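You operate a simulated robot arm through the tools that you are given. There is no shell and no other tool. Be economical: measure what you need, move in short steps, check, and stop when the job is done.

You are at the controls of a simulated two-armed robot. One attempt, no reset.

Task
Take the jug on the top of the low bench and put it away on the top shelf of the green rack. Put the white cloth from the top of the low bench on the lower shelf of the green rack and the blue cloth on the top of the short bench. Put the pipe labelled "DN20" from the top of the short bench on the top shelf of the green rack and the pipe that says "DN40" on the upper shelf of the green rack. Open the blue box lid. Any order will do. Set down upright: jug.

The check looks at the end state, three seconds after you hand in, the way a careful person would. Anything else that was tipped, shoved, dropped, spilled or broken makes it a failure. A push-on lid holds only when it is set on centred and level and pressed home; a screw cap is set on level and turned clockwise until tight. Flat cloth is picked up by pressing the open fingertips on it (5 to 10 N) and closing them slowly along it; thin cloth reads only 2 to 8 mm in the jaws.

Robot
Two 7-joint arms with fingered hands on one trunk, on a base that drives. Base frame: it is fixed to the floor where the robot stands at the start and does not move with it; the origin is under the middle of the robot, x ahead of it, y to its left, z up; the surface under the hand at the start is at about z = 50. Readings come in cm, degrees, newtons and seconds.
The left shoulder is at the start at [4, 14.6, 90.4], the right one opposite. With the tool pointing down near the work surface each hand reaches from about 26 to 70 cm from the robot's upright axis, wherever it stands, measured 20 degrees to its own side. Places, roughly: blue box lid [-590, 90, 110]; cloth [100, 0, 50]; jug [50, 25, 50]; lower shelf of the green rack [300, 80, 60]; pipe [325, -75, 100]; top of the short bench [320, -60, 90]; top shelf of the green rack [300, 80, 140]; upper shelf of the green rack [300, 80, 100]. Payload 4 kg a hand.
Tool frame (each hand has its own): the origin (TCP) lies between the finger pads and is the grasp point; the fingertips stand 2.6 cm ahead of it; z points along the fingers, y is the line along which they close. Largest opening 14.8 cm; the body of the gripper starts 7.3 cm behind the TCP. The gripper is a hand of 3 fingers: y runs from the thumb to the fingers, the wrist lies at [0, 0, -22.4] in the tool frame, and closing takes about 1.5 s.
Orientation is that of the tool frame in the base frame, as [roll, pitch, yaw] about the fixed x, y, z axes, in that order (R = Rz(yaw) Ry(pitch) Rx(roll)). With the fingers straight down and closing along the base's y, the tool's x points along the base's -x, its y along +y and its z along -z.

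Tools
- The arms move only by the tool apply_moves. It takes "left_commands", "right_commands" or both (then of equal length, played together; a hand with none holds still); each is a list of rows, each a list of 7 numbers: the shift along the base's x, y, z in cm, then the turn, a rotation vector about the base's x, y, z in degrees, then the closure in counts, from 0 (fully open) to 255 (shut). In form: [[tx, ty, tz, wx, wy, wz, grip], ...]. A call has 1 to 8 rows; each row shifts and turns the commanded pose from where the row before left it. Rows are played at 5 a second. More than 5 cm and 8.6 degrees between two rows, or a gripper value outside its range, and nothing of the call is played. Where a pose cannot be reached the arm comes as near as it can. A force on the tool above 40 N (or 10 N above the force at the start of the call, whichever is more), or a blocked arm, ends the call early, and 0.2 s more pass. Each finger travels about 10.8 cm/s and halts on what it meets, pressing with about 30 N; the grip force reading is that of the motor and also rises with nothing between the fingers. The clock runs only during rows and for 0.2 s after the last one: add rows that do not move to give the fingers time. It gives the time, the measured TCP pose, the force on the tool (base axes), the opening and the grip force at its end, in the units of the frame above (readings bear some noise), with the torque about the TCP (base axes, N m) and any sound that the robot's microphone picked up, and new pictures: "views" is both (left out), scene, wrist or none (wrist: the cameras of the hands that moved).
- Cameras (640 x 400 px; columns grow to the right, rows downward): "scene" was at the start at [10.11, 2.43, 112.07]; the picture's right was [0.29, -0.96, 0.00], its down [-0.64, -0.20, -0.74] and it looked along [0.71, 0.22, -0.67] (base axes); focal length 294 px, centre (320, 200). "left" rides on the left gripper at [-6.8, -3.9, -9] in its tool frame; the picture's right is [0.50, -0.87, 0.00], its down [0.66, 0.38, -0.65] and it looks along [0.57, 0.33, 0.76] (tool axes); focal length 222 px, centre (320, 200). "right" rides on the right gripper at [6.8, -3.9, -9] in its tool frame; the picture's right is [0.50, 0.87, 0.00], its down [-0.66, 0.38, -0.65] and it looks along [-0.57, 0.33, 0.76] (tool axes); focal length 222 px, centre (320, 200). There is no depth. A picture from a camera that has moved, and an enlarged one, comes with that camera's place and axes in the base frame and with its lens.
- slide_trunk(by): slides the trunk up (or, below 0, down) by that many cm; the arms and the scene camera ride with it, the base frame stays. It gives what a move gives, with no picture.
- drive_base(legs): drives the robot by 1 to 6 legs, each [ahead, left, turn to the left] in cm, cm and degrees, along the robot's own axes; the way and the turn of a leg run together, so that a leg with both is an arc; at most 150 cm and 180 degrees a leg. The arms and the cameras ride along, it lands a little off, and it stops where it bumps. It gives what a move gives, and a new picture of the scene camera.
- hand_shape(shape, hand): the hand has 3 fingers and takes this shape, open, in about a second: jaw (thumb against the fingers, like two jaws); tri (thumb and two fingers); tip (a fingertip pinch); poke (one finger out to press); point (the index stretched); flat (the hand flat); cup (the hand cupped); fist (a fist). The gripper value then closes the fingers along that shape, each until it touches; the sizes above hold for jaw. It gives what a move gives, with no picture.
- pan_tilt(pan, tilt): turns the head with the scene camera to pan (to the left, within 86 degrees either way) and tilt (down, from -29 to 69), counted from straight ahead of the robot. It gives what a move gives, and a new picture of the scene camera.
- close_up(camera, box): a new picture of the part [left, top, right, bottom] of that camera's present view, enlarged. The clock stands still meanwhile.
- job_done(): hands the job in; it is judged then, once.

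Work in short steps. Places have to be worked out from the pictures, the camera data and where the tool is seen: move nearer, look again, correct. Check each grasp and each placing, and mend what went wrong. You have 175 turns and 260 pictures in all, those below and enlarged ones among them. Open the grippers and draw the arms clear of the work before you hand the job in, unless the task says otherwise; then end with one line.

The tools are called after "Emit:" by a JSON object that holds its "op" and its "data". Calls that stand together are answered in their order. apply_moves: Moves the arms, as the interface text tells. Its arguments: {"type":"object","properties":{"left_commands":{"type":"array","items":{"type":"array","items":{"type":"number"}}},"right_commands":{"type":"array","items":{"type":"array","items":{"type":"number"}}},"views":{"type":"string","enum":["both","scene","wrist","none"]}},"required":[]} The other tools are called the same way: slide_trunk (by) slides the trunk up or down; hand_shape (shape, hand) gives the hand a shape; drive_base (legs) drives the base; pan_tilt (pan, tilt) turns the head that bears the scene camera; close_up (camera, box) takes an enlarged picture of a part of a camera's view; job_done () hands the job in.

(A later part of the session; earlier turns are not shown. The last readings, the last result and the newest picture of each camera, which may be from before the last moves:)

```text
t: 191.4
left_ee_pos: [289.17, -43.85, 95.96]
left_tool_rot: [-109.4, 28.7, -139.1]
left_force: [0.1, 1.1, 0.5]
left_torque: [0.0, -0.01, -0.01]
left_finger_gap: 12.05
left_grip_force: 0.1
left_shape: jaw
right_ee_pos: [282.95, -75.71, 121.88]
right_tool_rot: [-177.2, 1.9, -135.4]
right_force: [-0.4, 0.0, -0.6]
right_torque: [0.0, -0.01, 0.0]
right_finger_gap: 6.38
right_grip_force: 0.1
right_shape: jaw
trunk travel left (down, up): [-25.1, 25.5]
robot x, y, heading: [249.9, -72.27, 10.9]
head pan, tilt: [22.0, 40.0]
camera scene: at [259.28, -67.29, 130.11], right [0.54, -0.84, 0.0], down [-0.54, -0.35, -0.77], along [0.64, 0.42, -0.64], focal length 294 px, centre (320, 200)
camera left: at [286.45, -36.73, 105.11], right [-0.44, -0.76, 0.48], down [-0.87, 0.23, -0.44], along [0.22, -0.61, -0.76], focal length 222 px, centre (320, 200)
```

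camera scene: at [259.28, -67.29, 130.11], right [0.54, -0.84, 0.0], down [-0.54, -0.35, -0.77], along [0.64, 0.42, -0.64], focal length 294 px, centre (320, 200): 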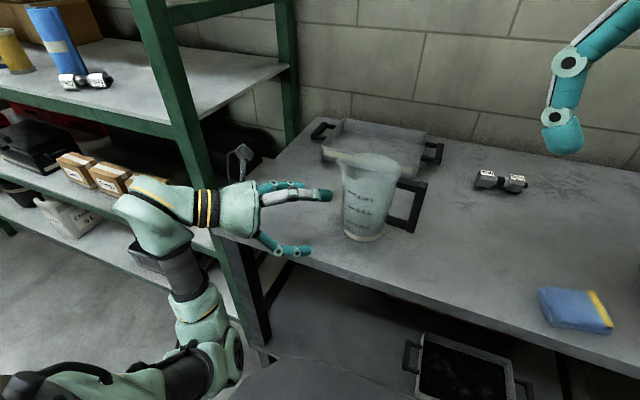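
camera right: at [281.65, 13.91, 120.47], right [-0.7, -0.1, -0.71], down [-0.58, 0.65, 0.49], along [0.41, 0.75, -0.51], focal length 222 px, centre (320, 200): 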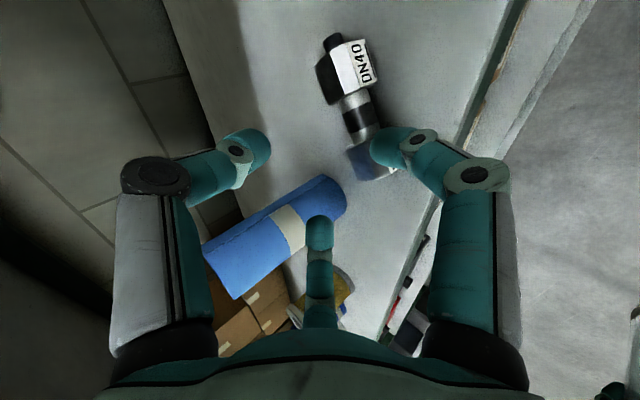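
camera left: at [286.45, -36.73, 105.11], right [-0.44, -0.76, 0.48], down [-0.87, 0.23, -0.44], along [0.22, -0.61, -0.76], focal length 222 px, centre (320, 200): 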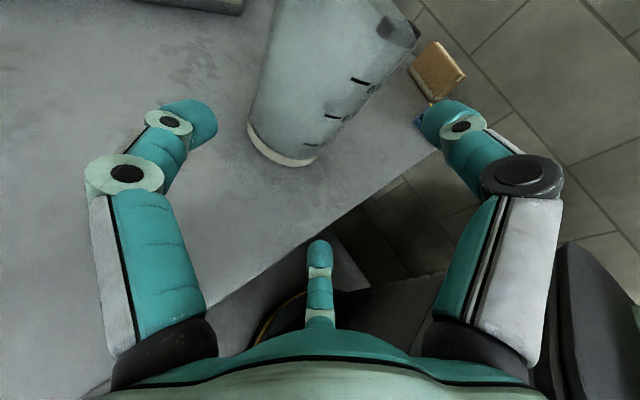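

Jug base ≈ (300.1, -51). I advance 8 cm along the pointing direction and check for any base reaction.

Emit:
{"op": "apply_moves", "data": {"left_commands": [[1.5, -1.3, 0, 0, 0, 0, 48], [1.5, -1.3, 0, 0, 0, 0, 48], [1.5, -1.3, 0, 0, 0, 0, 48], [1.5, -1.3, 0, 0, 0, 0, 48]], "views": "both"}}

```text
t: 192.4
left_ee_pos: [295.17, -49.16, 96.01]
left_tool_rot: [-109.5, 28.9, -139.1]
left_force: [0.3, -0.1, 0.4]
left_torque: [0.0, -0.03, -0.05]
left_finger_gap: 12.05
left_grip_force: 0.1
left_shape: jaw
right_ee_pos: [282.92, -75.76, 121.81]
right_tool_rot: [-177.4, 1.9, -135.4]
right_force: [1.0, 0.1, 0.2]
right_torque: [0.0, 0.0, -0.01]
right_finger_gap: 6.38
right_grip_force: 0.0
right_shape: jaw
trunk travel left (down, up): [-25.1, 25.5]
robot x, y, heading: [250.02, -72.63, 10.9]
head pan, tilt: [22.0, 40.0]
camera scene: at [259.32, -67.38, 130.11], right [0.54, -0.84, 0.0], down [-0.54, -0.35, -0.77], along [0.64, 0.42, -0.64], focal length 294 px, centre (320, 200)
camera left: at [292.49, -42.02, 105.2], right [-0.44, -0.76, 0.47], down [-0.87, 0.23, -0.44], along [0.22, -0.6, -0.76], focal length 222 px, centre (320, 200)
```

scene: 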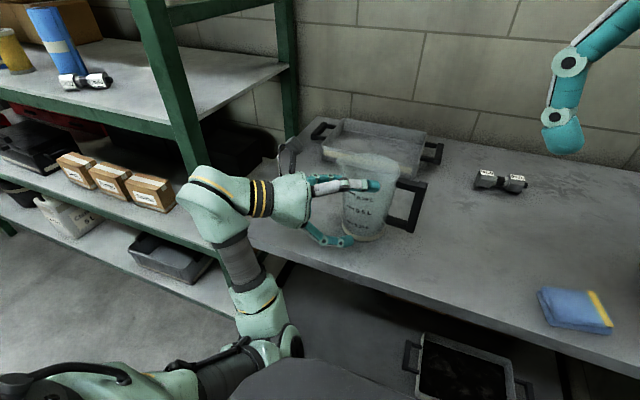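
left: 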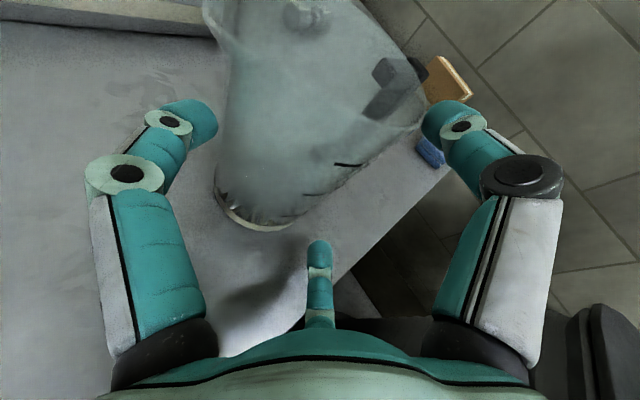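

No reaction this time. The handle is near the upper finger's path, so for the last 4 cm I yaw -8° as well, then inspect before closing.

Emit:
{"op": "apply_moves", "data": {"left_commands": [[0.6, -0.5, 0, 0, 0, -4, 48], [0.8, -0.7, 0, 0, 0, -4, 48], [0.8, -0.7, 0, 0, 0, 0, 48], [0.8, -0.7, 0, 0, 0, 0, 48]], "views": "both"}}

Emit:
{"op": "close_up", "data": {"camera": "scene", "box": [250, 110, 450, 270]}}

```text
t: 193.4
left_ee_pos: [298.07, -51.63, 96.04]
left_tool_rot: [-109.5, 28.7, -147.1]
left_force: [-0.5, -0.3, -0.1]
left_torque: [0.04, -0.09, 0.04]
left_finger_gap: 12.05
left_grip_force: 0.1
left_shape: jaw
right_ee_pos: [282.83, -75.78, 121.87]
right_tool_rot: [-177.3, 1.9, -135.4]
right_force: [0.5, -0.5, -0.1]
right_torque: [0.0, 0.03, -0.03]
right_finger_gap: 6.35
right_grip_force: 0.2
right_shape: jaw
trunk travel left (down, up): [-25.1, 25.5]
robot x, y, heading: [250.08, -72.36, 10.9]
head pan, tilt: [22.0, 40.0]
camera scene: at [259.28, -67.31, 130.11], right [0.54, -0.84, 0.0], down [-0.54, -0.35, -0.77], along [0.64, 0.42, -0.64], focal length 294 px, centre (320, 200)
camera left: at [296.46, -44.21, 105.19], right [-0.54, -0.69, 0.48], down [-0.83, 0.35, -0.43], along [0.14, -0.63, -0.76], focal length 222 px, centre (320, 200)
```

scene: 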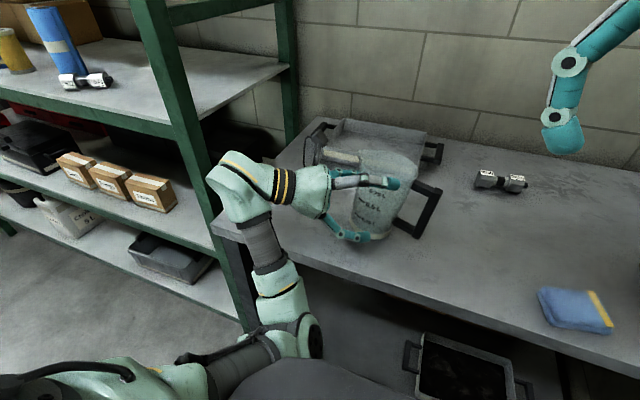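
left: 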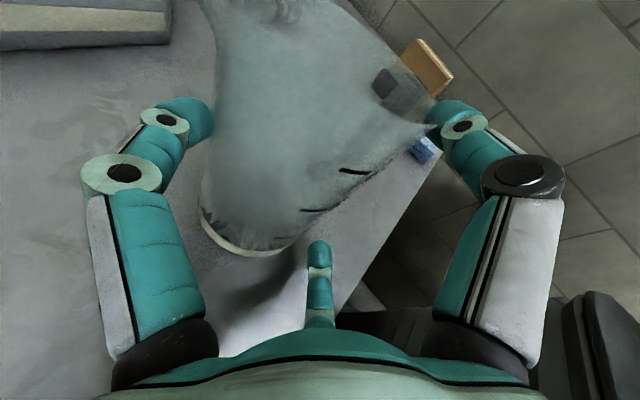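

```text
2.50 times, centred on (350, 190) of scene
camera zoom: at [259.28, -67.31, 130.11], right [0.54, -0.84, 0.0], down [-0.54, -0.35, -0.77], along [0.64, 0.42, -0.64], focal length 736 px, centre (245, 225)
```

zoom: 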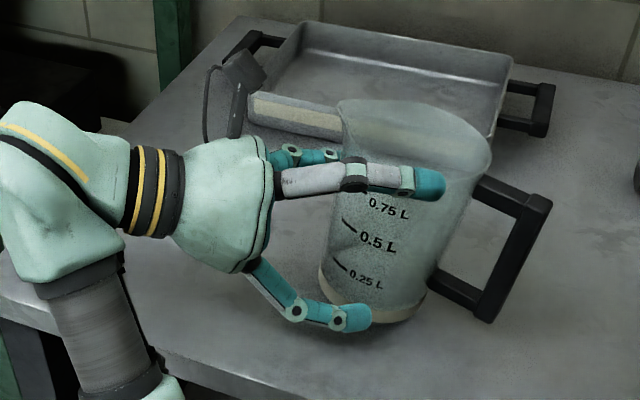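

The jug's top appears pushed ~6° over: its spout meets the upper palm. I back off 2.5 cm at once and level the hand (raise its tilt 15°) so the palm stays clear.

Emit:
{"op": "apply_moves", "data": {"left_commands": [[-0.8, 0.9, 0, 0, 0, 0, 48], [-0.9, 1, 0, 0, 0, 0, 48], [0, 0, 0, -5.57, -5, 0, 48], [0, 0, 0, -5.57, -5, 0, 48]], "views": "both"}}

Emit:
{"op": "close_up", "data": {"camera": "scene", "box": [250, 110, 450, 270]}}

```text
t: 194.4
left_ee_pos: [294.14, -49.57, 98.72]
left_tool_rot: [-92.4, 29.9, -138.7]
left_force: [-0.6, -0.4, -0.6]
left_torque: [0.02, 0.01, -0.01]
left_finger_gap: 12.02
left_grip_force: 0.0
left_shape: jaw
left hand out of reach, approached as far as the arm can: row 3, 4
right_ee_pos: [282.75, -75.74, 121.88]
right_tool_rot: [-177.3, 2.0, -135.5]
right_force: [1.1, 0.0, -0.5]
right_torque: [0.01, 0.0, 0.02]
right_finger_gap: 6.36
right_grip_force: 0.2
right_shape: jaw
trunk travel left (down, up): [-25.1, 25.5]
robot x, y, heading: [250.13, -72.26, 10.8]
head pan, tilt: [22.0, 40.0]
camera scene: at [259.24, -67.28, 130.11], right [0.54, -0.84, 0.0], down [-0.54, -0.35, -0.77], along [0.64, 0.42, -0.64], focal length 294 px, centre (320, 200)
camera left: at [291.01, -40.51, 105.78], right [-0.63, -0.6, 0.5], down [-0.74, 0.24, -0.63], along [0.26, -0.76, -0.59], focal length 222 px, centre (320, 200)
```

scene: 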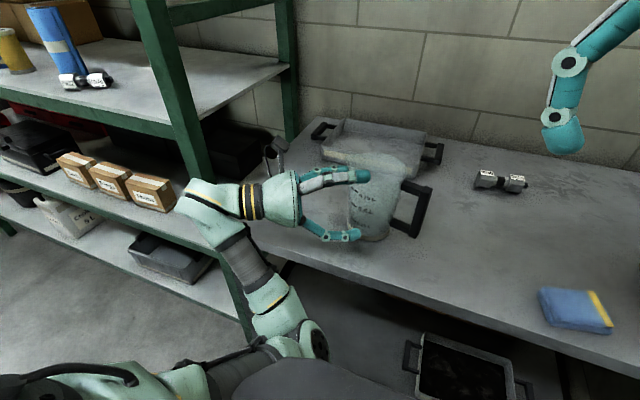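
left: 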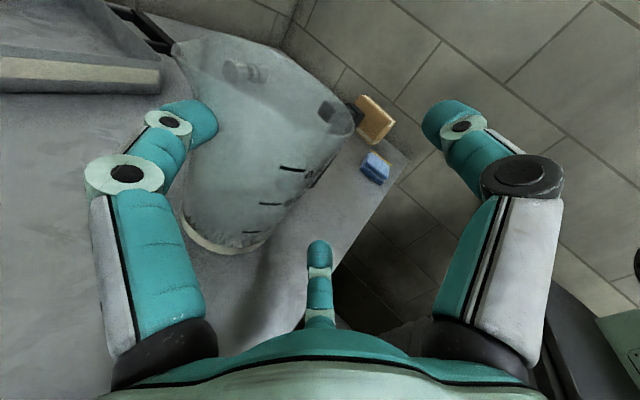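

```text
2.50 times, centred on (350, 190) of scene
camera zoom: at [259.24, -67.28, 130.11], right [0.54, -0.84, 0.0], down [-0.54, -0.35, -0.77], along [0.64, 0.42, -0.64], focal length 736 px, centre (245, 225)
```

zoom: 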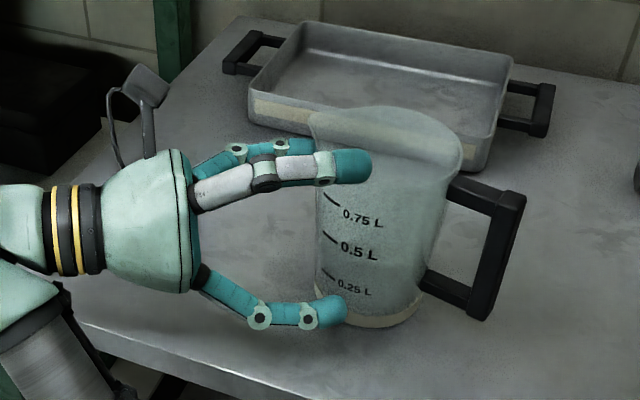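

Jug is upright again at about (300.5, -52.5). I lower the trunk 3 cm (arm reach limit), shift sideways 1 cm, then check.

Emit:
{"op": "slide_trunk", "data": {"by": -3}}

Emit:
{"op": "apply_moves", "data": {"left_commands": [[0.4, 0.4, 0, 0, 0, 0, 48], [0.4, 0.3, 0, 0, 0, 0, 48]], "views": "wrist"}}

```text
t: 195.1
left_ee_pos: [294.07, -49.56, 95.75]
left_tool_rot: [-92.4, 29.8, -138.7]
left_force: [-0.1, -0.3, -0.2]
left_torque: [0.0, -0.01, 0.0]
left_finger_gap: 12.03
left_grip_force: 0.1
left_shape: jaw
right_ee_pos: [282.89, -75.8, 118.94]
right_tool_rot: [-177.3, 1.9, -135.4]
right_force: [-0.4, 1.0, 0.8]
right_torque: [0.0, -0.01, -0.01]
right_finger_gap: 6.37
right_grip_force: 0.1
right_shape: jaw
trunk travel left (down, up): [-22.1, 28.5]
robot x, y, heading: [250.24, -72.73, 11.0]
head pan, tilt: [22.0, 40.0]
```

```text
t: 195.7
left_ee_pos: [294.63, -48.86, 95.94]
left_tool_rot: [-92.5, 29.7, -138.9]
left_force: [-0.1, 0.1, 0.1]
left_torque: [0.01, 0.02, 0.01]
left_finger_gap: 12.04
left_grip_force: 0.1
left_shape: jaw
left hand out of reach, approached as far as the arm can: row 2
right_ee_pos: [282.86, -75.71, 118.88]
right_tool_rot: [-177.3, 2.0, -135.4]
right_force: [-0.5, 0.1, -0.2]
right_torque: [-0.01, 0.01, -0.02]
right_finger_gap: 6.37
right_grip_force: 0.1
right_shape: jaw
trunk travel left (down, up): [-22.1, 28.5]
robot x, y, heading: [250.07, -72.38, 10.9]
head pan, tilt: [22.0, 40.0]
camera left: at [291.62, -39.79, 103.09], right [-0.62, -0.6, 0.5], down [-0.74, 0.24, -0.63], along [0.25, -0.76, -0.59], focal length 222 px, centre (320, 200)
```

left: 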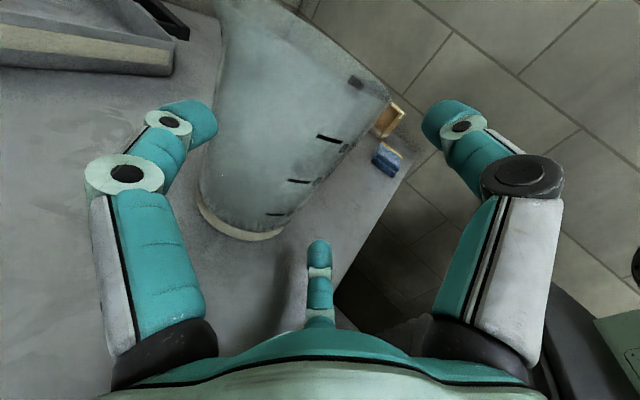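

The arm is still at its low limit; I raise the hand 6 cm and lower the trunk 6 cm to gain freedom, then shift.

Emit:
{"op": "apply_moves", "data": {"left_commands": [[0, 0, 2, 0, 0, 0, 48], [0, 0, 2, 0, 0, 0, 48], [0, 0, 2, 0, 0, 0, 48]], "views": "none"}}

Emit:
{"op": "slide_trunk", "data": {"by": -6}}

Emit:
{"op": "apply_moves", "data": {"left_commands": [[0.2, 0.2, 0, 0, 0, 0, 48]], "views": "both"}}

```text
t: 196.5
left_ee_pos: [294.65, -48.91, 101.97]
left_tool_rot: [-92.4, 29.9, -138.8]
left_force: [-0.3, 0.1, -0.3]
left_torque: [0.0, -0.04, -0.01]
left_finger_gap: 12.07
left_grip_force: 0.1
left_shape: jaw
right_ee_pos: [282.97, -75.76, 118.87]
right_tool_rot: [-177.2, 1.8, -135.4]
right_force: [-0.1, 0.5, 0.0]
right_torque: [-0.02, 0.0, -0.02]
right_finger_gap: 6.39
right_grip_force: 0.0
right_shape: jaw
trunk travel left (down, up): [-22.1, 28.5]
robot x, y, heading: [250.18, -72.17, 11.2]
head pan, tilt: [22.0, 40.0]
```

```text
t: 197.5
left_ee_pos: [294.66, -48.89, 95.89]
left_tool_rot: [-92.5, 30.0, -138.7]
left_force: [-0.4, -0.1, -0.3]
left_torque: [-0.02, 0.0, -0.01]
left_finger_gap: 12.05
left_grip_force: 0.1
left_shape: jaw
right_ee_pos: [282.96, -75.76, 113.0]
right_tool_rot: [-177.2, 1.9, -135.5]
right_force: [-0.1, 0.4, 0.3]
right_torque: [0.0, 0.02, 0.01]
right_finger_gap: 6.38
right_grip_force: 0.0
right_shape: jaw
trunk travel left (down, up): [-16.1, 34.5]
robot x, y, heading: [250.1, -72.46, 11.2]
head pan, tilt: [22.0, 40.0]
```

```text
t: 197.9
left_ee_pos: [294.87, -48.67, 96.0]
left_tool_rot: [-92.5, 30.0, -138.8]
left_force: [0.2, -0.2, 0.0]
left_torque: [-0.03, 0.0, 0.0]
left_finger_gap: 12.02
left_grip_force: 0.2
left_shape: jaw
right_ee_pos: [282.8, -75.73, 112.81]
right_tool_rot: [-177.2, 1.7, -135.5]
right_force: [0.5, -0.1, 0.4]
right_torque: [0.0, 0.01, 0.01]
right_finger_gap: 6.37
right_grip_force: 0.0
right_shape: jaw
trunk travel left (down, up): [-16.1, 34.5]
robot x, y, heading: [249.93, -72.24, 11.2]
head pan, tilt: [22.0, 40.0]
camera scene: at [259.28, -67.29, 121.12], right [0.54, -0.84, 0.0], down [-0.54, -0.35, -0.77], along [0.64, 0.42, -0.64], focal length 294 px, centre (320, 200)
camera left: at [291.82, -39.63, 103.08], right [-0.63, -0.6, 0.5], down [-0.74, 0.24, -0.63], along [0.25, -0.76, -0.59], focal length 222 px, centre (320, 200)
```

scene: 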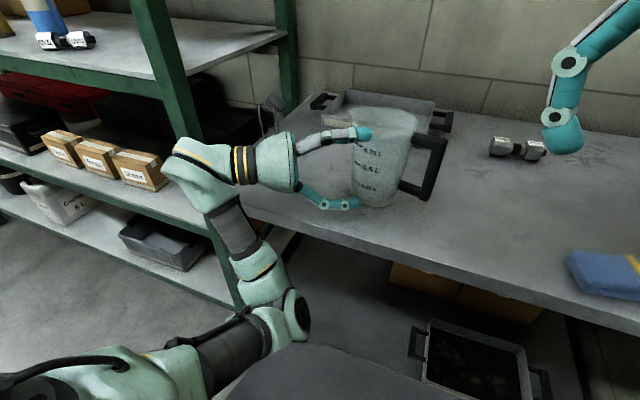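
left: 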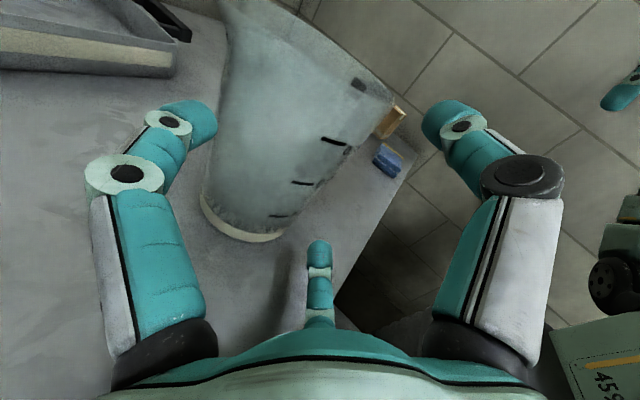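

Lined up. I advance the remaining ~6 cm gently.

Emit:
{"op": "apply_moves", "data": {"left_commands": [[1.1, -1, 0, 0, 0, 0, 48], [1.1, -1, 0, 0, 0, 0, 48], [1.1, -1, 0, 0, 0, 0, 48], [0.9, -0.9, 0, 0, 0, 0, 48]], "views": "both"}}

Emit:
{"op": "close_up", "data": {"camera": "scene", "box": [250, 80, 450, 240]}}

```text
t: 198.9
left_ee_pos: [299.07, -52.54, 95.95]
left_tool_rot: [-92.5, 29.9, -138.7]
left_force: [-0.4, 1.1, 2.3]
left_torque: [-0.04, -0.02, 0.03]
left_finger_gap: 12.05
left_grip_force: 0.0
left_shape: jaw
right_ee_pos: [282.82, -75.87, 112.85]
right_tool_rot: [-177.4, 1.9, -135.5]
right_force: [-0.1, 0.6, -0.2]
right_torque: [-0.01, 0.0, 0.04]
right_finger_gap: 6.36
right_grip_force: 0.0
right_shape: jaw
trunk travel left (down, up): [-16.1, 34.5]
robot x, y, heading: [250.02, -72.42, 11.1]
head pan, tilt: [22.0, 40.0]
camera scene: at [259.25, -67.33, 121.13], right [0.54, -0.84, 0.0], down [-0.54, -0.35, -0.77], along [0.64, 0.42, -0.64], focal length 294 px, centre (320, 200)
camera left: at [296.01, -43.53, 103.1], right [-0.63, -0.6, 0.5], down [-0.74, 0.24, -0.63], along [0.26, -0.76, -0.59], focal length 222 px, centre (320, 200)
```

scene: 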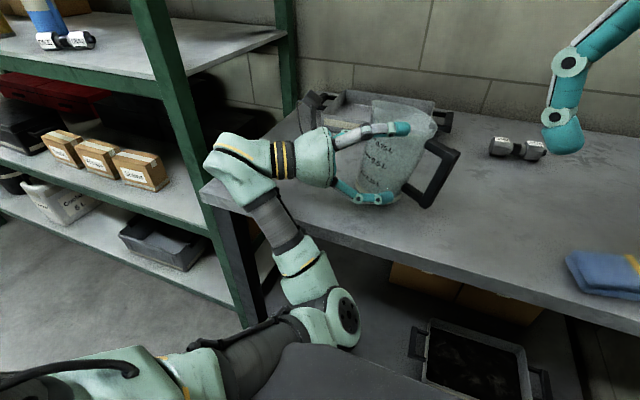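
left: 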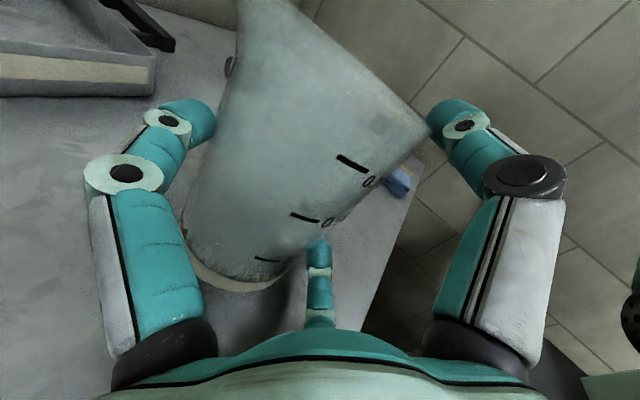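

```text
2.50 times, centred on (350, 160) of scene
camera zoom: at [259.25, -67.33, 121.13], right [0.54, -0.84, 0.0], down [-0.54, -0.35, -0.77], along [0.64, 0.42, -0.64], focal length 736 px, centre (245, 300)
```

zoom: 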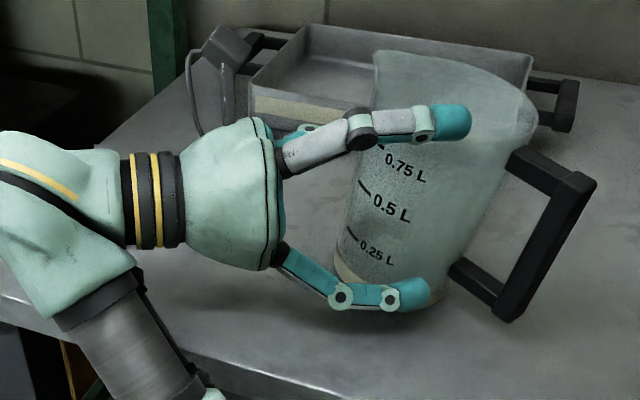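

The jug is being tilted: the pre-closed fingers wedge on the tapered body. I back straight off.

Emit:
{"op": "apply_moves", "data": {"left_commands": [[-0.7, 0.75, 0, 0, 0, 0, 30], [-0.8, 0.85, 0, 0, 0, 0, 10], [-1, 1, 0, 0, 0, 0, 0], [-1.2, 1.2, 0, 0, 0, 0, 0], [-1.2, 1.2, 0, 0, 0, 0, 0]], "views": "both"}}

```text
t: 200.1
left_ee_pos: [294.2, -47.63, 95.95]
left_tool_rot: [-92.5, 30.0, -138.6]
left_force: [0.4, 0.5, 0.6]
left_torque: [0.0, 0.0, 0.02]
left_finger_gap: 14.79
left_grip_force: 0.1
left_shape: jaw
right_ee_pos: [282.85, -75.76, 112.84]
right_tool_rot: [-177.3, 1.8, -135.4]
right_force: [0.1, 0.0, -0.4]
right_torque: [0.01, 0.01, -0.02]
right_finger_gap: 6.38
right_grip_force: 0.0
right_shape: jaw
trunk travel left (down, up): [-16.1, 34.5]
robot x, y, heading: [249.95, -72.42, 10.7]
head pan, tilt: [22.0, 40.0]
camera scene: at [259.25, -67.25, 121.12], right [0.54, -0.84, 0.0], down [-0.54, -0.35, -0.77], along [0.64, 0.42, -0.64], focal length 294 px, centre (320, 200)
camera left: at [291.09, -38.48, 103.08], right [-0.63, -0.6, 0.5], down [-0.74, 0.24, -0.63], along [0.25, -0.76, -0.59], focal length 222 px, centre (320, 200)
```

scene: 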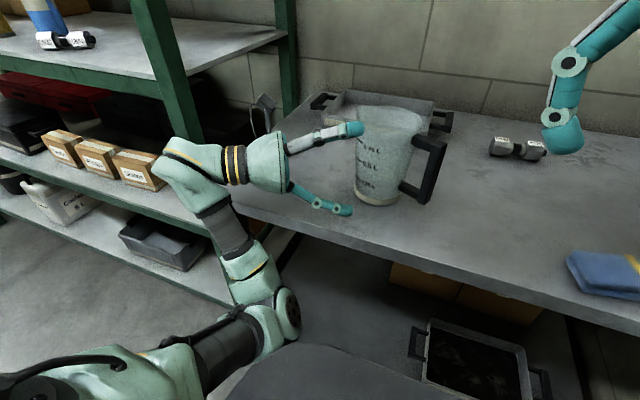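
left: 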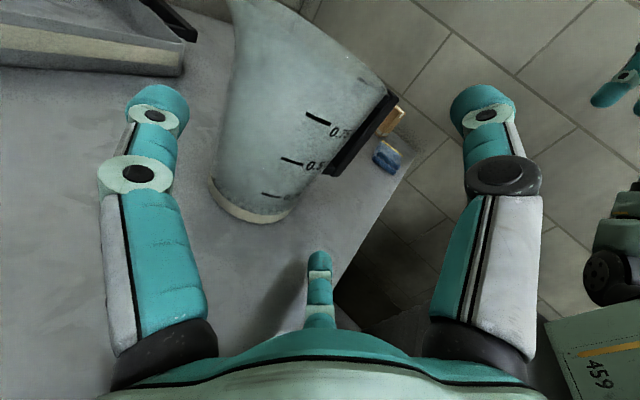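

Jug is upright again. New plan: grip the vertical handle bar from the front, hand pointing ahead with one finger inside the handle loop. I retreat the left hand and yaw it toward straight ahead, moving the right hand away.

Emit:
{"op": "apply_moves", "data": {"left_commands": [[-3, 0.5, 1.5, 0, 0, 0, 0], [-3, 0.5, 1.5, 0, 0, 0, 0], [-3, 0.5, 1.5, 0, 0, 0, 0], [-0.3, -1.5, 0, 0, 0, 8.3, 60], [-0.3, -1.5, 0, 0, 0, 8.3, 120], [-0.3, -1.5, 0, 0, 0, 8.3, 180], [-0.3, -1.5, 0, 0, 0, 8.3, 180], [-0.3, -1.5, 0, 0, 0, 8.3, 180]], "right_commands": [[-1, -1.2, 0.5, 0, 0, 0, 145], [-1, -1.2, 0.5, 0, 0, 0, 145], [-1, -1.2, 0.5, 0, 0, 0, 145], [-1, -1.2, 0.5, 0, 0, 0, 145], [-1, -1.2, 0.5, 0, 0, 0, 145], [-1, -1.2, 0.5, 0, 0, 0, 145], [-1, -1.2, 0.5, 0, 0, 0, 145], [-1, -1.2, 0.5, 0, 0, 0, 145]], "views": "both"}}

```text
t: 201.9
left_ee_pos: [297.39, -44.56, 102.77]
left_tool_rot: [-92.4, 29.9, -97.3]
left_force: [0.7, 0.2, 0.7]
left_torque: [0.03, -0.01, 0.02]
left_finger_gap: 4.38
left_grip_force: 0.0
left_shape: jaw
left hand out of reach, approached as far as the arm can: row 4, 5, 6, 7, 8
right_ee_pos: [274.82, -85.5, 116.85]
right_tool_rot: [-177.4, 2.0, -135.4]
right_force: [0.0, -0.4, 0.1]
right_torque: [0.01, 0.01, -0.02]
right_finger_gap: 6.34
right_grip_force: 0.0
right_shape: jaw
trunk travel left (down, up): [-16.1, 34.5]
robot x, y, heading: [250.21, -71.84, 10.9]
head pan, tilt: [22.0, 40.0]
camera scene: at [259.26, -67.47, 121.13], right [0.54, -0.84, 0.0], down [-0.54, -0.35, -0.77], along [0.64, 0.42, -0.64], focal length 294 px, centre (320, 200)
camera right: at [272.14, -92.89, 125.89], right [-0.96, 0.27, -0.06], down [0.16, 0.73, 0.66], along [0.22, 0.62, -0.75], focal length 222 px, centre (320, 200)
camera left: at [289.1, -39.77, 109.9], right [-0.07, -0.86, 0.5], down [-0.71, -0.31, -0.63], along [0.7, -0.4, -0.59], focal length 222 px, centre (320, 200)
```

scene: 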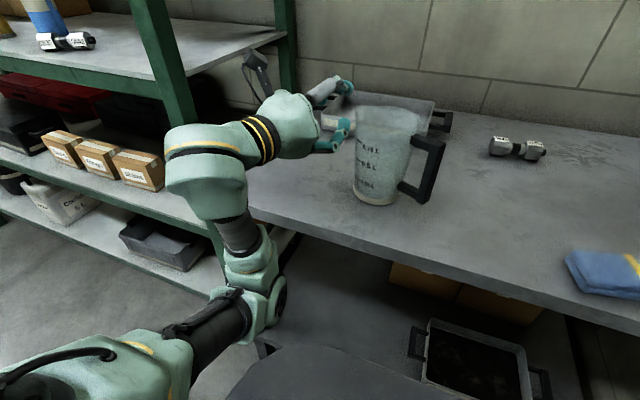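
right: 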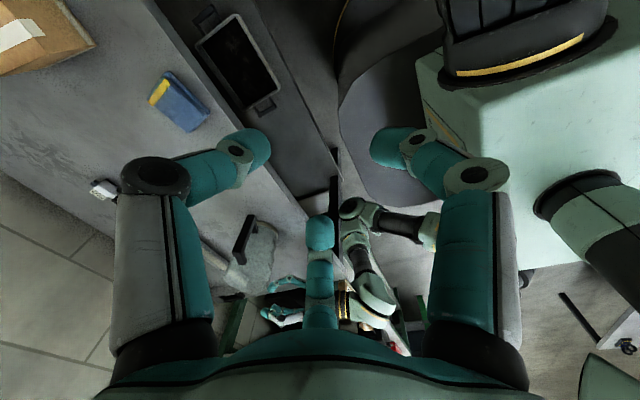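
left: 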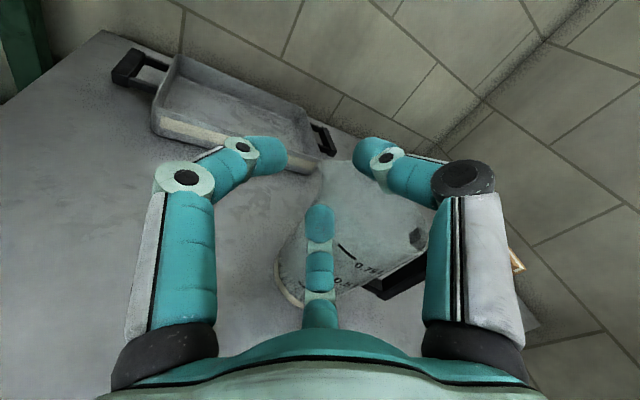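

The left arm cannot fold that close. The right hand is better suited for the handle (it held exactly this forward-pointing posture before). I drive back 20 cm, and fold the left hand to down-pointing while turning the right hand forward.

Emit:
{"op": "drive_base", "data": {"legs": [[-22, 0, 0]]}}

Emit:
{"op": "apply_moves", "data": {"left_commands": [[0, 0, 1, 0.8, 7.96, 0, 180], [0, 0, 1, 0.8, 7.96, 0, 180], [0, 0, 0, 0.8, 7.96, 0, 180], [0, 0, 0, 0.8, 7.96, 0, 180], [0, 0, 0, 0.8, 7.96, 0, 180], [0, 0, 0, 0.8, 7.96, 0, 180], [0, 0, 0, 0.8, 7.96, 0, 180], [0, 0, 0, 0.8, 7.96, 0, 180]], "right_commands": [[1.5, 1, -1, 0, 0, 8, 180], [1.5, 1, -1, 0, 0, 8, 180], [1.5, 1, -1, 0, 0, 5, 180], [1.5, 1, -1, 2, -8, 0, 180], [1.5, 1, -1, 2, -8, 0, 180], [1.5, 1, -1, 2, -8, 0, 180], [1.5, 1, -1, 2, -8, 0, 180], [1.5, 1, -1, 2, -8, 0, 180]], "views": "scene"}}

```text
t: 203.6
left_ee_pos: [275.55, -48.54, 102.7]
left_tool_rot: [-92.4, 29.9, -97.2]
left_force: [-0.8, -0.3, -0.2]
left_torque: [0.01, -0.01, -0.02]
left_finger_gap: 4.4
left_grip_force: 0.0
left_shape: jaw
right_ee_pos: [252.99, -89.57, 116.96]
right_tool_rot: [-177.3, 1.9, -135.5]
right_force: [-0.1, -0.3, 0.3]
right_torque: [0.02, -0.02, 0.02]
right_finger_gap: 6.36
right_grip_force: 0.1
right_shape: jaw
trunk travel left (down, up): [-16.1, 34.5]
robot x, y, heading: [228.26, -76.08, 10.8]
head pan, tilt: [22.0, 40.0]
camera scene: at [237.45, -71.52, 121.13], right [0.54, -0.84, 0.0], down [-0.54, -0.35, -0.77], along [0.64, 0.42, -0.64], focal length 294 px, centre (320, 200)
```

scene: 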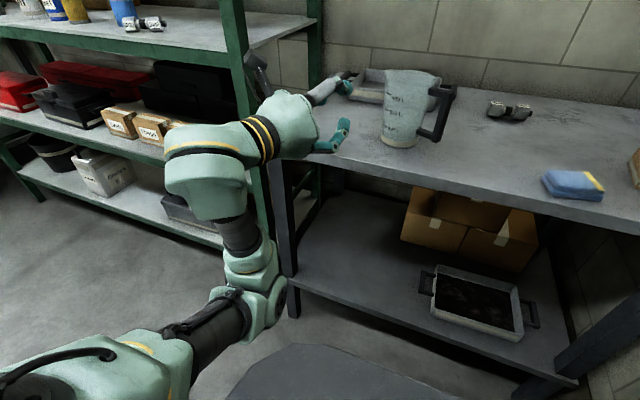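

```text
t: 205.4
left_ee_pos: [275.72, -48.67, 104.74]
left_tool_rot: [-159.0, 11.4, -123.6]
left_force: [-0.4, 0.0, -0.7]
left_torque: [-0.04, -0.02, -0.03]
left_finger_gap: 4.37
left_grip_force: 0.1
left_shape: jaw
right_ee_pos: [265.07, -81.49, 108.78]
right_tool_rot: [-142.3, 25.8, -105.5]
right_force: [0.0, -0.2, -1.1]
right_torque: [-0.04, -0.01, 0.02]
right_finger_gap: 4.39
right_grip_force: 0.1
right_shape: jaw
trunk travel left (down, up): [-16.1, 34.5]
robot x, y, heading: [228.9, -76.56, 11.2]
head pan, tilt: [22.0, 40.0]
camera scene: at [237.58, -71.53, 121.12], right [0.54, -0.84, 0.0], down [-0.54, -0.35, -0.77], along [0.64, 0.42, -0.64], focal length 294 px, centre (320, 200)
```

scene: 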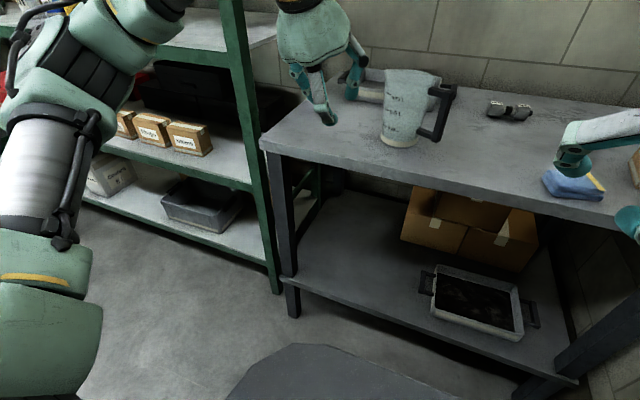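

Good. I pitch the right hand further forward, retract the left hand, lower the trunk 6 cm, then look.

Emit:
{"op": "apply_moves", "data": {"left_commands": [[-2, 1, 0, 0.8, 7.96, 0, 180], [-2, 1, 0, 0.8, 7.96, 0, 180], [-2.5, 1, 1, 0, 0, 0, 180], [-2.5, 1, 1, 0, 0, 0, 180], [-2, 1, 1, 0, 0, 0, 180]], "right_commands": [[1, 2.5, 0, 2, -8, 0, 180], [1, 2.5, 0, 2, -8, 0, 180], [1, 2.5, 0, 1.5, -6, 0, 180], [0, 2.5, 0, 0, 0, 0, 180], [0, 2, 0, 0, 0, 0, 180]], "views": "none"}}

Emit:
{"op": "slide_trunk", "data": {"by": -6}}

Emit:
{"op": "pan_tilt", "data": {"pan": 3, "tilt": 35}}

```text
t: 206.6
left_ee_pos: [266.86, -44.54, 106.51]
left_tool_rot: [-173.0, 3.5, -125.4]
left_force: [0.6, 0.3, 0.7]
left_torque: [0.01, 0.02, 0.0]
left_finger_gap: 4.38
left_grip_force: 0.1
left_shape: jaw
left hand out of reach, approached as far as the arm can: row 5
right_ee_pos: [268.21, -69.47, 108.77]
right_tool_rot: [-118.3, 34.8, -93.4]
right_force: [0.6, -0.3, 1.0]
right_torque: [0.01, -0.01, -0.01]
right_finger_gap: 4.38
right_grip_force: 0.0
right_shape: jaw
trunk travel left (down, up): [-16.1, 34.5]
robot x, y, heading: [228.27, -76.41, 11.3]
head pan, tilt: [22.0, 40.0]
```

```text
t: 207.6
left_ee_pos: [266.59, -44.54, 100.67]
left_tool_rot: [-172.9, 3.8, -125.4]
left_force: [-0.2, -0.4, -0.8]
left_torque: [0.01, -0.02, 0.0]
left_finger_gap: 4.36
left_grip_force: 0.2
left_shape: jaw
right_ee_pos: [268.03, -69.55, 102.89]
right_tool_rot: [-118.3, 35.0, -93.3]
right_force: [0.1, 0.2, 0.5]
right_torque: [0.02, -0.01, -0.02]
right_finger_gap: 4.38
right_grip_force: 0.0
right_shape: jaw
trunk travel left (down, up): [-10.1, 40.5]
robot x, y, heading: [228.12, -76.94, 10.7]
head pan, tilt: [22.0, 40.0]
```

```text
t: 208.4
left_ee_pos: [266.66, -44.51, 100.56]
left_tool_rot: [-173.0, 3.7, -125.4]
left_force: [0.1, -0.2, -0.5]
left_torque: [0.0, 0.0, 0.0]
left_finger_gap: 4.38
left_grip_force: 0.1
left_shape: jaw
right_ee_pos: [268.06, -69.52, 102.76]
right_tool_rot: [-118.3, 35.0, -93.3]
right_force: [0.2, -0.1, 0.4]
right_torque: [0.02, 0.04, -0.01]
right_finger_gap: 4.37
right_grip_force: 0.1
right_shape: jaw
trunk travel left (down, up): [-10.1, 40.5]
robot x, y, heading: [228.22, -76.43, 11.1]
head pan, tilt: [3.0, 35.0]
camera scene: at [238.93, -73.99, 115.79], right [0.24, -0.97, 0.0], down [-0.56, -0.14, -0.82], along [0.79, 0.2, -0.57], focal length 294 px, centre (320, 200)
```

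scene: 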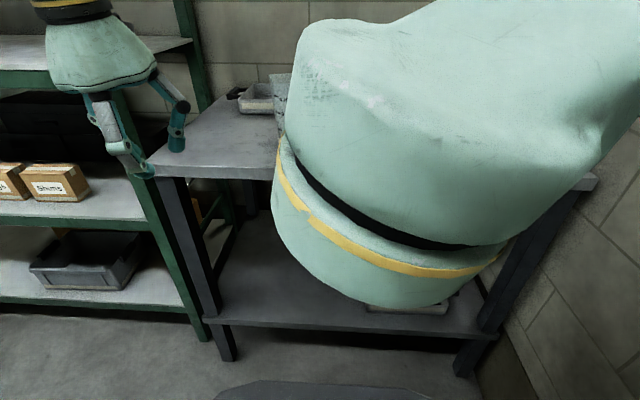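

The right hand points straight ahead (23° down). I drive 16 cm ahead so it comes in front of the jug handle, then look through its camera.

Emit:
{"op": "drive_base", "data": {"legs": [[16, 0, 0]]}}

Emit:
{"op": "apply_moves", "data": {"right_commands": [[1.5, 0.7, -1.5, 0, 0, 0, 180], [1.5, 0.7, -1.5, 0, 0, 0, 180], [1.5, 0.7, -1.5, 0, 0, 0, 180]], "views": "both"}}

```text
t: 209.8
left_ee_pos: [282.55, -41.44, 100.6]
left_tool_rot: [-173.0, 3.7, -125.4]
left_force: [0.2, -0.6, -0.5]
left_torque: [0.03, -0.01, -0.03]
left_finger_gap: 4.36
left_grip_force: 0.0
left_shape: jaw
right_ee_pos: [283.83, -66.41, 102.77]
right_tool_rot: [-118.4, 34.8, -93.2]
right_force: [0.3, 0.4, -0.8]
right_torque: [0.0, 0.0, 0.0]
right_finger_gap: 4.38
right_grip_force: 0.1
right_shape: jaw
trunk travel left (down, up): [-10.1, 40.5]
robot x, y, heading: [244.21, -73.31, 11.2]
head pan, tilt: [3.0, 35.0]
camera scene: at [254.72, -70.94, 115.78], right [0.24, -0.97, 0.0], down [-0.56, -0.14, -0.82], along [0.79, 0.2, -0.57], focal length 294 px, centre (320, 200)
```

scene: 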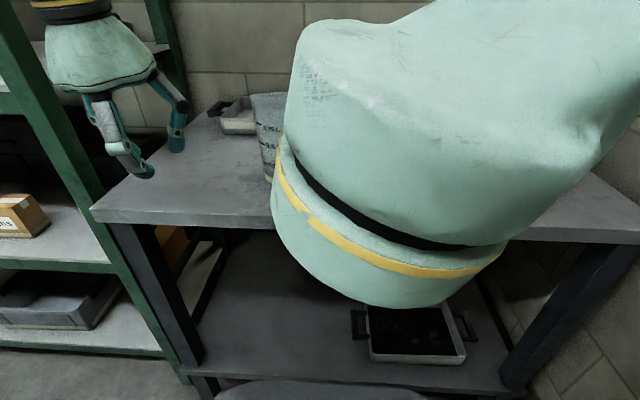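

```text
t: 210.7
left_ee_pos: [282.51, -41.43, 100.67]
left_tool_rot: [-173.0, 3.7, -125.3]
left_force: [0.4, 0.4, 0.0]
left_torque: [0.03, -0.02, -0.02]
left_finger_gap: 4.4
left_grip_force: 0.0
left_shape: jaw
right_ee_pos: [288.36, -64.32, 98.22]
right_tool_rot: [-118.3, 34.9, -93.3]
right_force: [-0.5, -0.5, -0.2]
right_torque: [0.0, -0.01, -0.03]
right_finger_gap: 4.38
right_grip_force: 0.1
right_shape: jaw
trunk travel left (down, up): [-10.1, 40.5]
robot x, y, heading: [243.98, -73.73, 11.1]
head pan, tilt: [3.0, 35.0]
camera scene: at [254.67, -70.94, 115.78], right [0.24, -0.97, 0.0], down [-0.56, -0.14, -0.82], along [0.79, 0.2, -0.57], focal length 294 px, centre (320, 200)
camera right: at [281.56, -73.9, 100.71], right [-0.41, 0.05, -0.91], down [-0.72, 0.59, 0.36], along [0.56, 0.8, -0.21], focal length 222 px, centre (320, 200)
```

scene: 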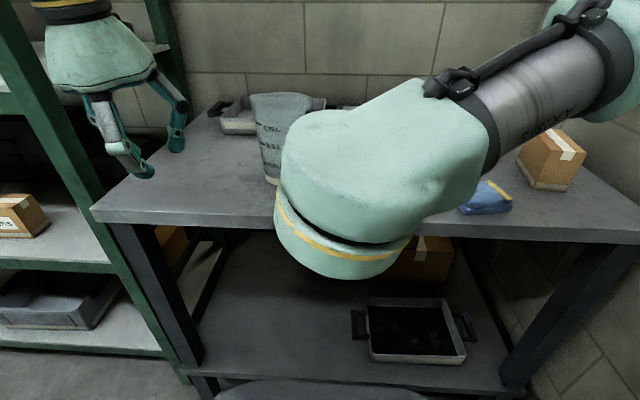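
right: 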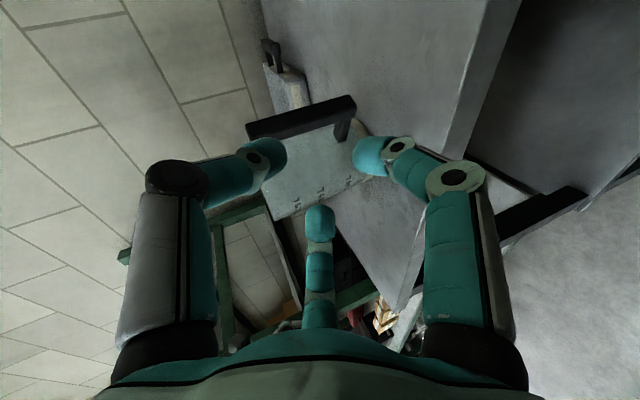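

Triangulation puts the handle bar at (303.1, -60.1), z 87–100. I advance 5/7 of the way and check.

Emit:
{"op": "apply_moves", "data": {"right_commands": [[2.1, 0.5, -0.9, 0, 0, 0, 180], [2.1, 0.5, -0.9, 0, 0, 0, 180], [2.1, 0.5, -0.9, 0, 0, 0, 180], [2.1, 0.5, -0.9, 0, 0, 0, 180], [1.5, 0.35, -0.6, 0, 0, 0, 180]], "views": "both"}}

```text
t: 211.8
left_ee_pos: [282.41, -41.57, 100.47]
left_tool_rot: [-173.0, 3.7, -125.4]
left_force: [-0.1, 0.0, 0.4]
left_torque: [0.01, 0.0, -0.03]
left_finger_gap: 4.38
left_grip_force: 0.0
left_shape: jaw
right_ee_pos: [298.21, -62.09, 94.09]
right_tool_rot: [-118.3, 34.9, -93.1]
right_force: [0.6, 1.1, -0.2]
right_torque: [0.01, 0.0, 0.03]
right_finger_gap: 4.37
right_grip_force: 0.1
right_shape: jaw
trunk travel left (down, up): [-10.1, 40.5]
robot x, y, heading: [244.01, -73.31, 10.9]
head pan, tilt: [3.0, 35.0]
camera scene: at [254.65, -70.95, 115.78], right [0.24, -0.97, 0.0], down [-0.56, -0.14, -0.82], along [0.79, 0.2, -0.57], focal length 294 px, centre (320, 200)
camera right: at [291.53, -71.52, 96.6], right [-0.41, 0.05, -0.91], down [-0.72, 0.59, 0.36], along [0.56, 0.8, -0.21], focal length 222 px, centre (320, 200)
```

scene: 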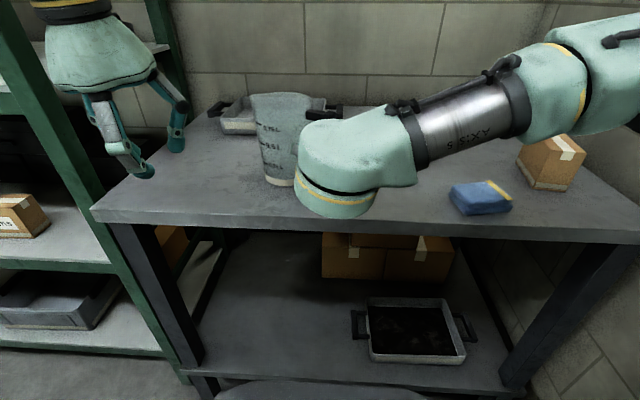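
right: 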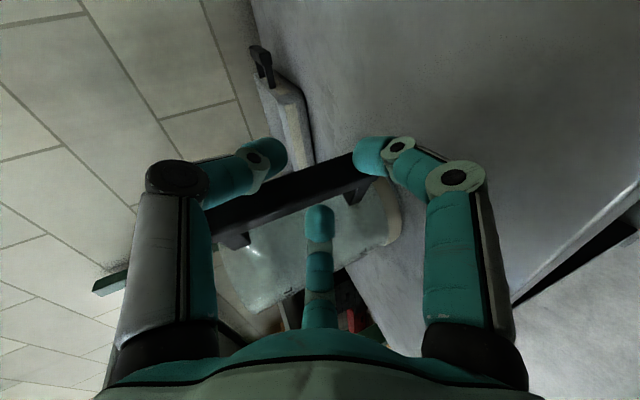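

The bar runs between the outer fingers and the inner one. I advance the remaining ~5 cm slowly.

Emit:
{"op": "apply_moves", "data": {"right_commands": [[1.2, 0.3, 0, 0, 0, 0, 180], [1.2, 0.3, 0, 0, 0, 0, 180], [1.2, 0.3, 0, 0, 0, 0, 180], [1, 0.25, 0, 0, 0, 0, 180]], "views": "both"}}

```text
t: 212.8
left_ee_pos: [282.38, -41.61, 100.56]
left_tool_rot: [-173.1, 3.7, -125.5]
left_force: [0.2, -0.3, 0.3]
left_torque: [0.02, -0.02, 0.01]
left_finger_gap: 4.39
left_grip_force: 0.2
left_shape: jaw
right_ee_pos: [302.74, -60.81, 94.05]
right_tool_rot: [-118.3, 34.9, -93.3]
right_force: [-0.5, -0.7, -0.5]
right_torque: [-0.02, 0.01, -0.02]
right_finger_gap: 4.37
right_grip_force: 0.1
right_shape: jaw
trunk travel left (down, up): [-10.1, 40.5]
robot x, y, heading: [244.04, -73.16, 11.2]
head pan, tilt: [3.0, 35.0]
camera scene: at [254.65, -70.96, 115.78], right [0.24, -0.97, 0.0], down [-0.56, -0.14, -0.82], along [0.79, 0.2, -0.57], focal length 294 px, centre (320, 200)
camera right: at [296.07, -70.39, 96.56], right [-0.41, 0.05, -0.91], down [-0.72, 0.59, 0.36], along [0.56, 0.8, -0.21], focal length 222 px, centre (320, 200)
```

scene: 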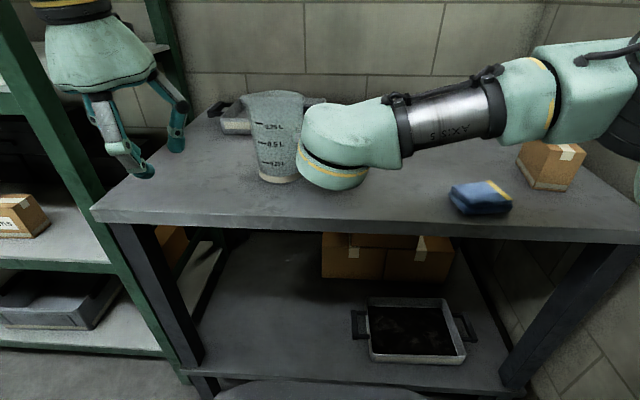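
right: 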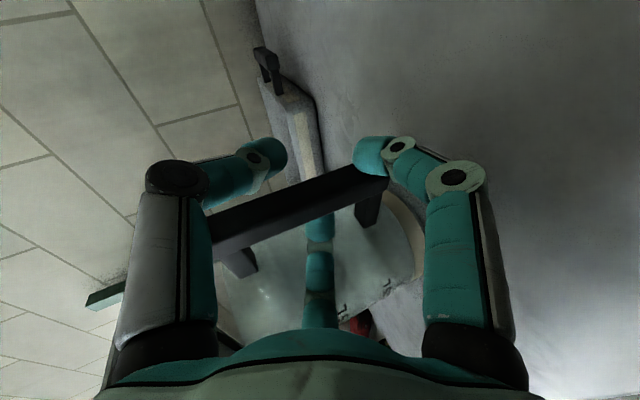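

The inner finger is inside the loop behind the bar, jug still upright. I close slowly on the bar.

Emit:
{"op": "apply_moves", "data": {"right_commands": [[0, 0, 0, 0, 0, 0, 195], [0, 0, 0, 0, 0, 0, 210], [0, 0, 0, 0, 0, 0, 225], [0, 0, 0, 0, 0, 0, 240], [0, 0, 0, 0, 0, 0, 255], [0, 0, 0, 0, 0, 0, 255]], "views": "both"}}

```text
t: 214.2
left_ee_pos: [282.37, -41.55, 100.57]
left_tool_rot: [-173.0, 3.7, -125.3]
left_force: [-0.8, 0.3, -1.5]
left_torque: [0.03, -0.06, 0.01]
left_finger_gap: 4.37
left_grip_force: 0.0
left_shape: jaw
right_ee_pos: [302.69, -60.88, 94.21]
right_tool_rot: [-118.3, 35.0, -93.2]
right_force: [0.0, -0.2, 2.6]
right_torque: [0.17, -0.02, 0.04]
right_finger_gap: 1.36
right_grip_force: 29.9
right_shape: jaw
trunk travel left (down, up): [-10.1, 40.5]
robot x, y, heading: [243.97, -73.73, 10.9]
head pan, tilt: [3.0, 35.0]
camera scene: at [254.6, -70.97, 115.79], right [0.24, -0.97, 0.0], down [-0.56, -0.14, -0.82], along [0.8, 0.2, -0.57], focal length 294 px, centre (320, 200)
camera right: at [296.02, -70.38, 96.64], right [-0.41, 0.05, -0.91], down [-0.72, 0.59, 0.35], along [0.56, 0.8, -0.21], focal length 222 px, centre (320, 200)
```

scene: 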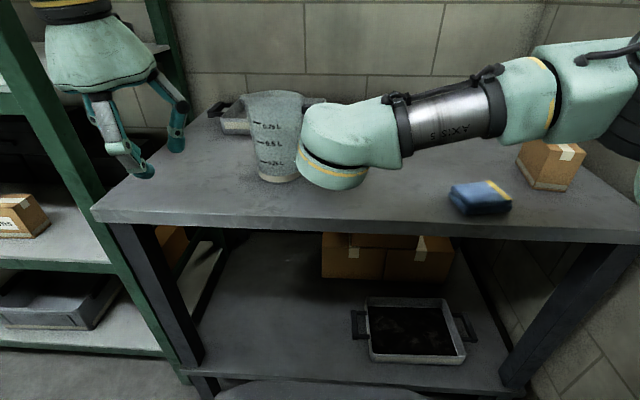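
right: 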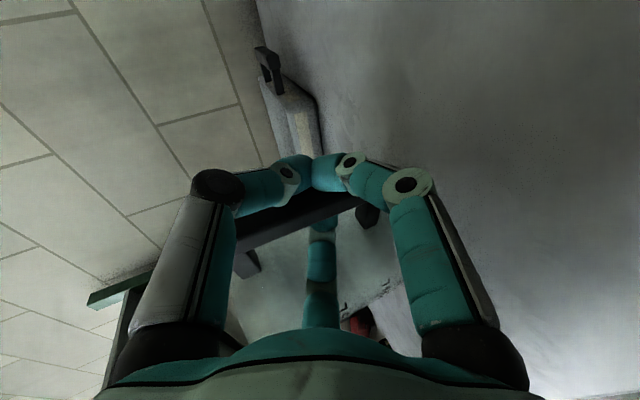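

Bar gripped (1.4 cm, 30 N). I lift slowly 3 cm and watch the jug's tilt.

Emit:
{"op": "apply_moves", "data": {"right_commands": [[0, 0, 0.4, 0, 0, 0, 255], [0, 0, 0.6, 0, 0, 0, 255], [0, 0, 1, 0, 0, 0, 255], [0, 0, 1, 0, 0, 0, 255], [0, 0, 0, 0, 0, 0, 255]], "views": "none"}}

Emit:
{"op": "close_up", "data": {"camera": "scene", "box": [180, 60, 400, 220]}}

```text
t: 215.4
left_ee_pos: [282.37, -41.41, 100.66]
left_tool_rot: [-173.0, 3.7, -125.5]
left_force: [0.0, 0.7, 0.0]
left_torque: [-0.02, -0.01, -0.02]
left_finger_gap: 4.39
left_grip_force: 0.1
left_shape: jaw
right_ee_pos: [302.61, -60.86, 97.04]
right_tool_rot: [-118.3, 34.7, -93.3]
right_force: [-0.7, 1.1, -0.7]
right_torque: [0.07, -0.03, -0.03]
right_finger_gap: 1.3
right_grip_force: 30.3
right_shape: jaw
trunk travel left (down, up): [-10.1, 40.5]
robot x, y, heading: [244.09, -73.38, 11.0]
head pan, tilt: [3.0, 35.0]
```

```text
2.50 times, centred on (290, 140) of scene
camera zoom: at [254.64, -70.94, 115.78], right [0.24, -0.97, 0.0], down [-0.56, -0.14, -0.82], along [0.79, 0.2, -0.57], focal length 736 px, centre (395, 350)
```

zoom: 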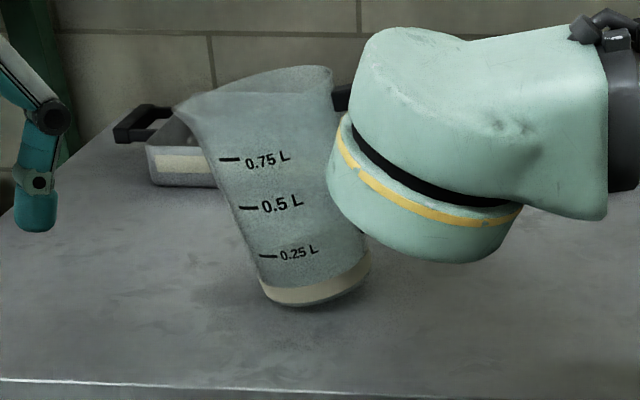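

It hangs tilted ~15° but the finger is captive in the loop. I lift more to see how it hangs fully free.

Emit:
{"op": "apply_moves", "data": {"right_commands": [[0, 0, 1, 0, 0, 0, 255], [0, 0, 1.5, 0, 0, 0, 255], [0, 0, 1.5, 0, 0, 0, 255], [0, 0, 1.5, 0, 0, 0, 255], [0, 0, 0, 0, 0, 0, 255]], "views": "none"}}

Emit:
{"op": "close_up", "data": {"camera": "scene", "box": [180, 40, 400, 200]}}

```text
t: 216.7
left_ee_pos: [282.34, -41.5, 100.62]
left_tool_rot: [-173.0, 3.7, -125.5]
left_force: [-0.6, -0.2, 0.2]
left_torque: [0.03, 0.01, 0.02]
left_finger_gap: 4.37
left_grip_force: 0.1
left_shape: jaw
right_ee_pos: [302.76, -60.82, 102.64]
right_tool_rot: [-118.4, 34.9, -93.3]
right_force: [0.1, -0.5, -2.3]
right_torque: [-0.14, -0.03, 0.02]
right_finger_gap: 1.29
right_grip_force: 30.0
right_shape: jaw
trunk travel left (down, up): [-10.1, 40.5]
robot x, y, heading: [243.7, -73.42, 11.0]
head pan, tilt: [3.0, 35.0]
```

```text
2.50 times, centred on (290, 120) of scene
camera zoom: at [254.66, -70.95, 115.78], right [0.24, -0.97, 0.0], down [-0.56, -0.14, -0.82], along [0.79, 0.2, -0.57], focal length 736 px, centre (395, 400)
```

zoom: 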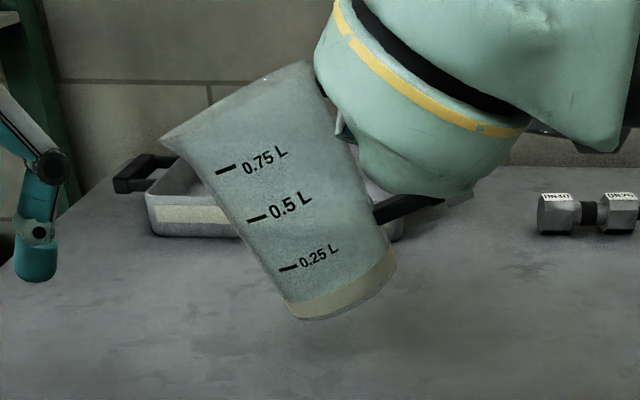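

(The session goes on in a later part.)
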